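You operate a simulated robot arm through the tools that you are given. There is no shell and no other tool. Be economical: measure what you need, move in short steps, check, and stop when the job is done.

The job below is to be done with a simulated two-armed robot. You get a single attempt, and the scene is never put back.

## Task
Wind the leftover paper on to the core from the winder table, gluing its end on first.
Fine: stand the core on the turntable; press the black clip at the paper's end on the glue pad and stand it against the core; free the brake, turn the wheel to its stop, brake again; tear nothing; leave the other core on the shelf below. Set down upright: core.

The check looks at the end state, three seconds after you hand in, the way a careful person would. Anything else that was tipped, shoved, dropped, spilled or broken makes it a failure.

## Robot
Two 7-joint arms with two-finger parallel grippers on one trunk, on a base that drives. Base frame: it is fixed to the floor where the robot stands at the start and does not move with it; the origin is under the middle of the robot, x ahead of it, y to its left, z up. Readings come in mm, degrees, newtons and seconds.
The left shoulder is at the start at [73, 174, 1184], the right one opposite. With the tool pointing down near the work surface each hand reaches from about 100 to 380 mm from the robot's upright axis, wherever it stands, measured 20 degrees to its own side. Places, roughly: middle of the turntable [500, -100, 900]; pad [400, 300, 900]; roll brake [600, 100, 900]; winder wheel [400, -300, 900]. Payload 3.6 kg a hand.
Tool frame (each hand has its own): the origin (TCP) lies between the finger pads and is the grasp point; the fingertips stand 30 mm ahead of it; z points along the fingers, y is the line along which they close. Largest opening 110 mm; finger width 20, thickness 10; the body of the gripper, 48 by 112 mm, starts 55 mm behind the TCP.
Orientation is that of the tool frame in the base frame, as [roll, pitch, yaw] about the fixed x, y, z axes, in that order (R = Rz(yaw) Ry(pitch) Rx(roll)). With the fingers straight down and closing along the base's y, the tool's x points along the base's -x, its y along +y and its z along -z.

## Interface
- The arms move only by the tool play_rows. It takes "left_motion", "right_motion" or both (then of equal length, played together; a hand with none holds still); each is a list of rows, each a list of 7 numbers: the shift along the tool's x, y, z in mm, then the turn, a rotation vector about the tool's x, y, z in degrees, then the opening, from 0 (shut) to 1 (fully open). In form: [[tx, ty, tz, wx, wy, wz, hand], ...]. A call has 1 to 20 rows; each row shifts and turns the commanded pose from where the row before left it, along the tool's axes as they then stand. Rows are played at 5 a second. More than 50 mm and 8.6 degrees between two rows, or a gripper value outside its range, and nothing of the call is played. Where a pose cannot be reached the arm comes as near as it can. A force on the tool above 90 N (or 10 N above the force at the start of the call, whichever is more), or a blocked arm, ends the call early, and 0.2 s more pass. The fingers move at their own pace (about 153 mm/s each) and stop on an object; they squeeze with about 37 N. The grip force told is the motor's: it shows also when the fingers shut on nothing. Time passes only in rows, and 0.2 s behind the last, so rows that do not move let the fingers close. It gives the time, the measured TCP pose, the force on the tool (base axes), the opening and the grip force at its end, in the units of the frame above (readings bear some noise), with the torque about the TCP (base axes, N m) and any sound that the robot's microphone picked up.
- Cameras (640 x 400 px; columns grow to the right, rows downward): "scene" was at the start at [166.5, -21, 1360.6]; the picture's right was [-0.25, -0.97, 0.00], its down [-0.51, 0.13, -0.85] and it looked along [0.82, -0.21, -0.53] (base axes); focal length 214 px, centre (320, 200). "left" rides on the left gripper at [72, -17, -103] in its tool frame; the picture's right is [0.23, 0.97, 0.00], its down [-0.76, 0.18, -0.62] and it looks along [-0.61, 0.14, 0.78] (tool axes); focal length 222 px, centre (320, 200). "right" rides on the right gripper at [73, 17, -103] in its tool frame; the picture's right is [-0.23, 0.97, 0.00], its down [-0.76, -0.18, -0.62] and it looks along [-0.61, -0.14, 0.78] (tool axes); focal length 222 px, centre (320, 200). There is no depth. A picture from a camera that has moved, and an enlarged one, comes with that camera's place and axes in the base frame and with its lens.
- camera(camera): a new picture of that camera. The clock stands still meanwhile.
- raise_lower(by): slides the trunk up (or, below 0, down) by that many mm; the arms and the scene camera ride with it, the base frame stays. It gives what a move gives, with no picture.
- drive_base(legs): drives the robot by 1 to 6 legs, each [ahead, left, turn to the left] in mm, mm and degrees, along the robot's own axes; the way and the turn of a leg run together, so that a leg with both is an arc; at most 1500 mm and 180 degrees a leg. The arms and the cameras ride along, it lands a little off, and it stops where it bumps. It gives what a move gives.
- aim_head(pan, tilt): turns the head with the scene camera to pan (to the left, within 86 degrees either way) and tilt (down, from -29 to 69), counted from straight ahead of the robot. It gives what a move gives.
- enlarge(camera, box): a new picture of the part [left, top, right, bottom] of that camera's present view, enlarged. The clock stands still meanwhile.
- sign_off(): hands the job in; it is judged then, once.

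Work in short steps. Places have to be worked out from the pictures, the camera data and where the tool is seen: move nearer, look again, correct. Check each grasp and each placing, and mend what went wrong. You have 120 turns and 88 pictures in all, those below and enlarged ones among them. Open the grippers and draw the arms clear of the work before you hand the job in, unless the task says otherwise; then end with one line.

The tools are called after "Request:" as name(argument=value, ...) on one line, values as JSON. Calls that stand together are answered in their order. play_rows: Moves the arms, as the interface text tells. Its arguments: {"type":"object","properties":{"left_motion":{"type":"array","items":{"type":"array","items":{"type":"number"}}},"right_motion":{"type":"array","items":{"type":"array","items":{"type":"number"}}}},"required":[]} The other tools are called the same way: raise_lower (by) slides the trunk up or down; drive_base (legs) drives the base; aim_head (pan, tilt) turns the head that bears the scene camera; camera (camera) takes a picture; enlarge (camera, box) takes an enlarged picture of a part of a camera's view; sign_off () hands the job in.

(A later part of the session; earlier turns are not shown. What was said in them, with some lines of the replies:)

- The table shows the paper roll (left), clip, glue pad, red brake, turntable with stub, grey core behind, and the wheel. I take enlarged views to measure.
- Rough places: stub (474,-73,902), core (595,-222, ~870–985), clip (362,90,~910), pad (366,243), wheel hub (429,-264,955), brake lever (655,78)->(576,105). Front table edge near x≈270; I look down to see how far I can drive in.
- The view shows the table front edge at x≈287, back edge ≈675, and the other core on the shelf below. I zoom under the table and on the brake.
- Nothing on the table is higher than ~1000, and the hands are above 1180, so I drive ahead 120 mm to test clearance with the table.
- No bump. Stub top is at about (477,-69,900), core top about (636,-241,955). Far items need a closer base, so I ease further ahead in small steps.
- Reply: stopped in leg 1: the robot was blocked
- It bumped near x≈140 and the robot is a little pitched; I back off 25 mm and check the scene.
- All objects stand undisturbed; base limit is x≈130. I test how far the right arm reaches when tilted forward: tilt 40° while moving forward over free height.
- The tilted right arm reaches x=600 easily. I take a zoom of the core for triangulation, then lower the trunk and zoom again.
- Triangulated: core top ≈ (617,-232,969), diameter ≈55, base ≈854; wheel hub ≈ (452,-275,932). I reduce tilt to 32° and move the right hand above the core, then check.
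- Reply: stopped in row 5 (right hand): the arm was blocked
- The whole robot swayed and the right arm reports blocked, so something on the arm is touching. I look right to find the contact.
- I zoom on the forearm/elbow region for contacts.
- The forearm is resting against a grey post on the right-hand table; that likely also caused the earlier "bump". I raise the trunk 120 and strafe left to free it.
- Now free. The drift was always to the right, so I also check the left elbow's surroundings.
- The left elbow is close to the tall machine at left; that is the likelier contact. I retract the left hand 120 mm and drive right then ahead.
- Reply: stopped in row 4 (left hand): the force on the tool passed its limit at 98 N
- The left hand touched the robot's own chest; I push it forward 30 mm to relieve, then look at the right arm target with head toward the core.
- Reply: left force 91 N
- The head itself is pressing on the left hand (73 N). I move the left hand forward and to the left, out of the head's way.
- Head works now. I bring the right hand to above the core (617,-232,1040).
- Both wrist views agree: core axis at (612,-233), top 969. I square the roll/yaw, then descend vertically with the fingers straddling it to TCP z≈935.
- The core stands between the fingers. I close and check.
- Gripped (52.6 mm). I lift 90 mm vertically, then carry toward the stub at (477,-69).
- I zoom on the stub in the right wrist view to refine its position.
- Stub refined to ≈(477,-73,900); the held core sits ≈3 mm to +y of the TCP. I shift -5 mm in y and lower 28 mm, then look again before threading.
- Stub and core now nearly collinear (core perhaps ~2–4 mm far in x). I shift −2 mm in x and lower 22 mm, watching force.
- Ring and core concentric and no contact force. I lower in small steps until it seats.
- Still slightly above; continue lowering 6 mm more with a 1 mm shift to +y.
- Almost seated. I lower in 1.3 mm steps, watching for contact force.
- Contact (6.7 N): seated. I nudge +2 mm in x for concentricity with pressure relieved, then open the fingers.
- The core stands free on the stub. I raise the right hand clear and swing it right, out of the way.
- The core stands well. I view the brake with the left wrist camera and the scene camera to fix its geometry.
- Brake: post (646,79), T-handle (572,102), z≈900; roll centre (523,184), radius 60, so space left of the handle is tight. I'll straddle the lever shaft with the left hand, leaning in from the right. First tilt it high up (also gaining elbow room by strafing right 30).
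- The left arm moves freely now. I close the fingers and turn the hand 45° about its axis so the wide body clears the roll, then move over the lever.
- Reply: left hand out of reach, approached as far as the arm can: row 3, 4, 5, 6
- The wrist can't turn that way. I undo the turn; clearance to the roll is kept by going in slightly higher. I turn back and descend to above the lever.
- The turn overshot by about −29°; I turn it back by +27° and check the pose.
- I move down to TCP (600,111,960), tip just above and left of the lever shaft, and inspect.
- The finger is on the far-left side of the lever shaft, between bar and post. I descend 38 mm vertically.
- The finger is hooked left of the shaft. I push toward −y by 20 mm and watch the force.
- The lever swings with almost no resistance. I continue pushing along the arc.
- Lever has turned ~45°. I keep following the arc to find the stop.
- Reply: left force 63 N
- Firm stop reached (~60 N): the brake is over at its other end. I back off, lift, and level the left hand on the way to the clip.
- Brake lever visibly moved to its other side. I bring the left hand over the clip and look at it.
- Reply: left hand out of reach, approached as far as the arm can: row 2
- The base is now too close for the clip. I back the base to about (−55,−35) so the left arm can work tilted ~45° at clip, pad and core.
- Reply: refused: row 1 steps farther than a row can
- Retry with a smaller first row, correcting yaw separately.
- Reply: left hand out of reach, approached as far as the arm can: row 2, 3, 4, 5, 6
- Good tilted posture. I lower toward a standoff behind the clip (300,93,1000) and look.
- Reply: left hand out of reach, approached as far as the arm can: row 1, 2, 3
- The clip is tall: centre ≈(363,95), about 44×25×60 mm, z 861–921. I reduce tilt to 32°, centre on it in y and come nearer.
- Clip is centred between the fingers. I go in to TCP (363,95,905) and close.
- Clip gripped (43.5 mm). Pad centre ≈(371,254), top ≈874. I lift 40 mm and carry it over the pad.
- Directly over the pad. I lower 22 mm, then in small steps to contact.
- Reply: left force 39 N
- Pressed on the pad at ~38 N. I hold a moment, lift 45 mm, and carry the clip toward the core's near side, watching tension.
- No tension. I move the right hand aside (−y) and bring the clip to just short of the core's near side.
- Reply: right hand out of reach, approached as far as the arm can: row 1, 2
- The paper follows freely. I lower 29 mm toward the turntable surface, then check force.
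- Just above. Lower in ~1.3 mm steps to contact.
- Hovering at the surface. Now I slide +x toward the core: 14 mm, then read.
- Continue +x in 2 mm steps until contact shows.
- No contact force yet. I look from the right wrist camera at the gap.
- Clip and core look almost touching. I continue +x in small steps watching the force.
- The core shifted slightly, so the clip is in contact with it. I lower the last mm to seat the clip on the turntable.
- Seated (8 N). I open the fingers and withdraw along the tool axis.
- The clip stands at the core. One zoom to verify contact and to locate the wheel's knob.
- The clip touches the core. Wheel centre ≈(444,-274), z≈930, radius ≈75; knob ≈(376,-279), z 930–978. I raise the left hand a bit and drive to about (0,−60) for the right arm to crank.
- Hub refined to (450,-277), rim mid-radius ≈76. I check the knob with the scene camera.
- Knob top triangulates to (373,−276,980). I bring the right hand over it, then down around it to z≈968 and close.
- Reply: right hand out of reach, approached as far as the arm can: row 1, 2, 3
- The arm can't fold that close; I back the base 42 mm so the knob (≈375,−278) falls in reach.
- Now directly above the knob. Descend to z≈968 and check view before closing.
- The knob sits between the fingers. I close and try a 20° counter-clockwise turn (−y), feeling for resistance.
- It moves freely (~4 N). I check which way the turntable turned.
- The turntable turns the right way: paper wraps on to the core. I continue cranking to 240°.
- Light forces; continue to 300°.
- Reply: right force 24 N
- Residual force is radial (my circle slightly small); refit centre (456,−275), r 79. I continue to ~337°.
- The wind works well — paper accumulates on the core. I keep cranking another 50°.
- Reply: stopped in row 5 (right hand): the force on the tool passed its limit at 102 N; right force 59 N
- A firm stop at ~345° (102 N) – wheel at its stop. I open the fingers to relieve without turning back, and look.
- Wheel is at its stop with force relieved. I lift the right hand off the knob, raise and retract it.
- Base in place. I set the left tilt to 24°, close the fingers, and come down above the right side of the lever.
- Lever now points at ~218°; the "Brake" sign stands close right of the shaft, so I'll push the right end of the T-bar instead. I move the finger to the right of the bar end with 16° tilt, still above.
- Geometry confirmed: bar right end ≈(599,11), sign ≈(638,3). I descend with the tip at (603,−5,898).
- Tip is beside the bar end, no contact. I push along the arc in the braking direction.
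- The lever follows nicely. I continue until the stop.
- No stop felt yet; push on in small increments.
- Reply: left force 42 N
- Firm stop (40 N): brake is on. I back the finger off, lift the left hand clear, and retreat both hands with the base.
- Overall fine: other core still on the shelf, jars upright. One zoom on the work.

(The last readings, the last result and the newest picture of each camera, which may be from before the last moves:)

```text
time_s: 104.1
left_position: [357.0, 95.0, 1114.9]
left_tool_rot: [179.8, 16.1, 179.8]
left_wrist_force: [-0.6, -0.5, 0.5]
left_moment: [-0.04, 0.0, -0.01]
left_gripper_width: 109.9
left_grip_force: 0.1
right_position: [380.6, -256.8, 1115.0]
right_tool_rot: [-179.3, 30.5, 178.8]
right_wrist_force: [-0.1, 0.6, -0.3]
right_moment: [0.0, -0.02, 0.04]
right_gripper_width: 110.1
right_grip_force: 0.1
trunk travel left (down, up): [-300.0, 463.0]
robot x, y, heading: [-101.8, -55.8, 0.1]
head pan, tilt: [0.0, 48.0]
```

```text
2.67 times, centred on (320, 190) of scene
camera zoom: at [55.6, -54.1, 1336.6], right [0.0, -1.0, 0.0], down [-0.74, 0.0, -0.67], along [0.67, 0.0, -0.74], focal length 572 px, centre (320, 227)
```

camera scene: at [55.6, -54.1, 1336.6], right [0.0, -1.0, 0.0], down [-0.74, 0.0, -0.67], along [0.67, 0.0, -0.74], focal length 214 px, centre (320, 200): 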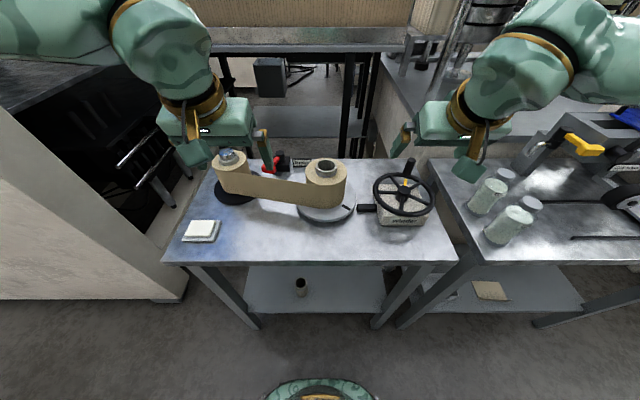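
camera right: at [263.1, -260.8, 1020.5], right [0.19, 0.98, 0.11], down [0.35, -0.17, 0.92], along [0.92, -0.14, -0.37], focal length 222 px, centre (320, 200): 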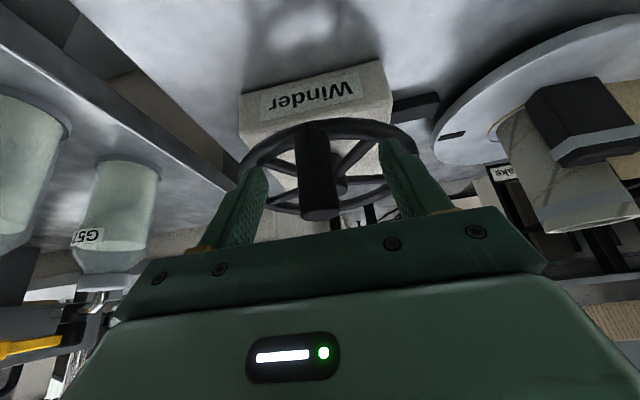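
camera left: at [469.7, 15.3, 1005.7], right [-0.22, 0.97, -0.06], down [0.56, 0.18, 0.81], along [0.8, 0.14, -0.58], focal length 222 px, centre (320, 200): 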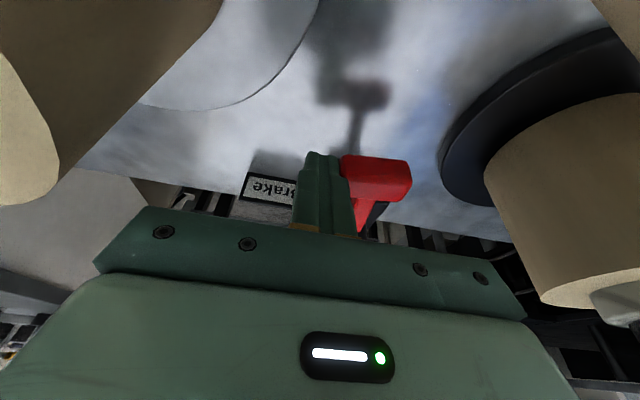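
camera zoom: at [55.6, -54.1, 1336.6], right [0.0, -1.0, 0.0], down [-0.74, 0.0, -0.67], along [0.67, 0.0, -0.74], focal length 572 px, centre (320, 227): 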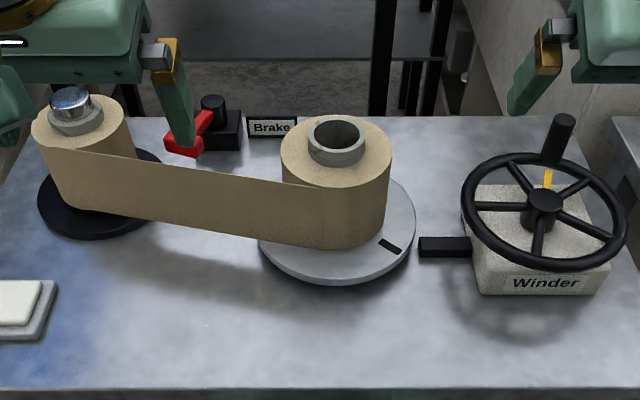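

The paper is wound, web intact, clip wrapped in, core upright, lever back at its braked position, and the wheel is where it hit its stop. I draw the robot back clear.

Request:
drive_base(legs=[[-150, 0, 0]])

Request:
camera(camera="scene")

```text
time_s: 105.5
left_position: [204.7, 95.5, 1115.4]
left_tool_rot: [179.9, 16.2, 179.9]
left_wrist_force: [-0.4, -0.2, -0.3]
left_moment: [-0.01, -0.02, -0.03]
left_gripper_width: 110.1
left_grip_force: 0.2
right_position: [230.1, -256.7, 1113.6]
right_tool_rot: [-179.3, 30.6, 178.8]
right_wrist_force: [-1.2, -0.1, -0.6]
right_moment: [-0.02, 0.0, -0.02]
right_gripper_width: 110.1
right_grip_force: 0.0
trunk travel left (down, up): [-300.0, 463.0]
robot x, y, heading: [-250.6, -55.5, -0.2]
head pan, tilt: [0.0, 48.0]
```

```text
2 pictures are left
camera scene: at [-95.3, -53.5, 1336.8], right [0.0, -1.0, 0.0], down [-0.74, 0.0, -0.67], along [0.67, 0.0, -0.74], focal length 214 px, centre (320, 200)
```

scene: 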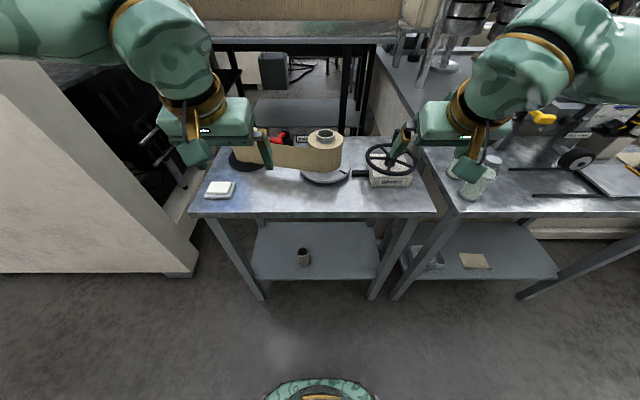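

Everything stands in order, the arms are clear and the grippers are open, so I hand in.

Request:
sign_off()

```text
The job is handed in.
```

The paper is glued and wound on to the core, which stands upright on the turntable. The wheel was turned until it hit a hard stop after about 155°, the brake is back on, the paper is not torn, and the other core is still on the shelf below.
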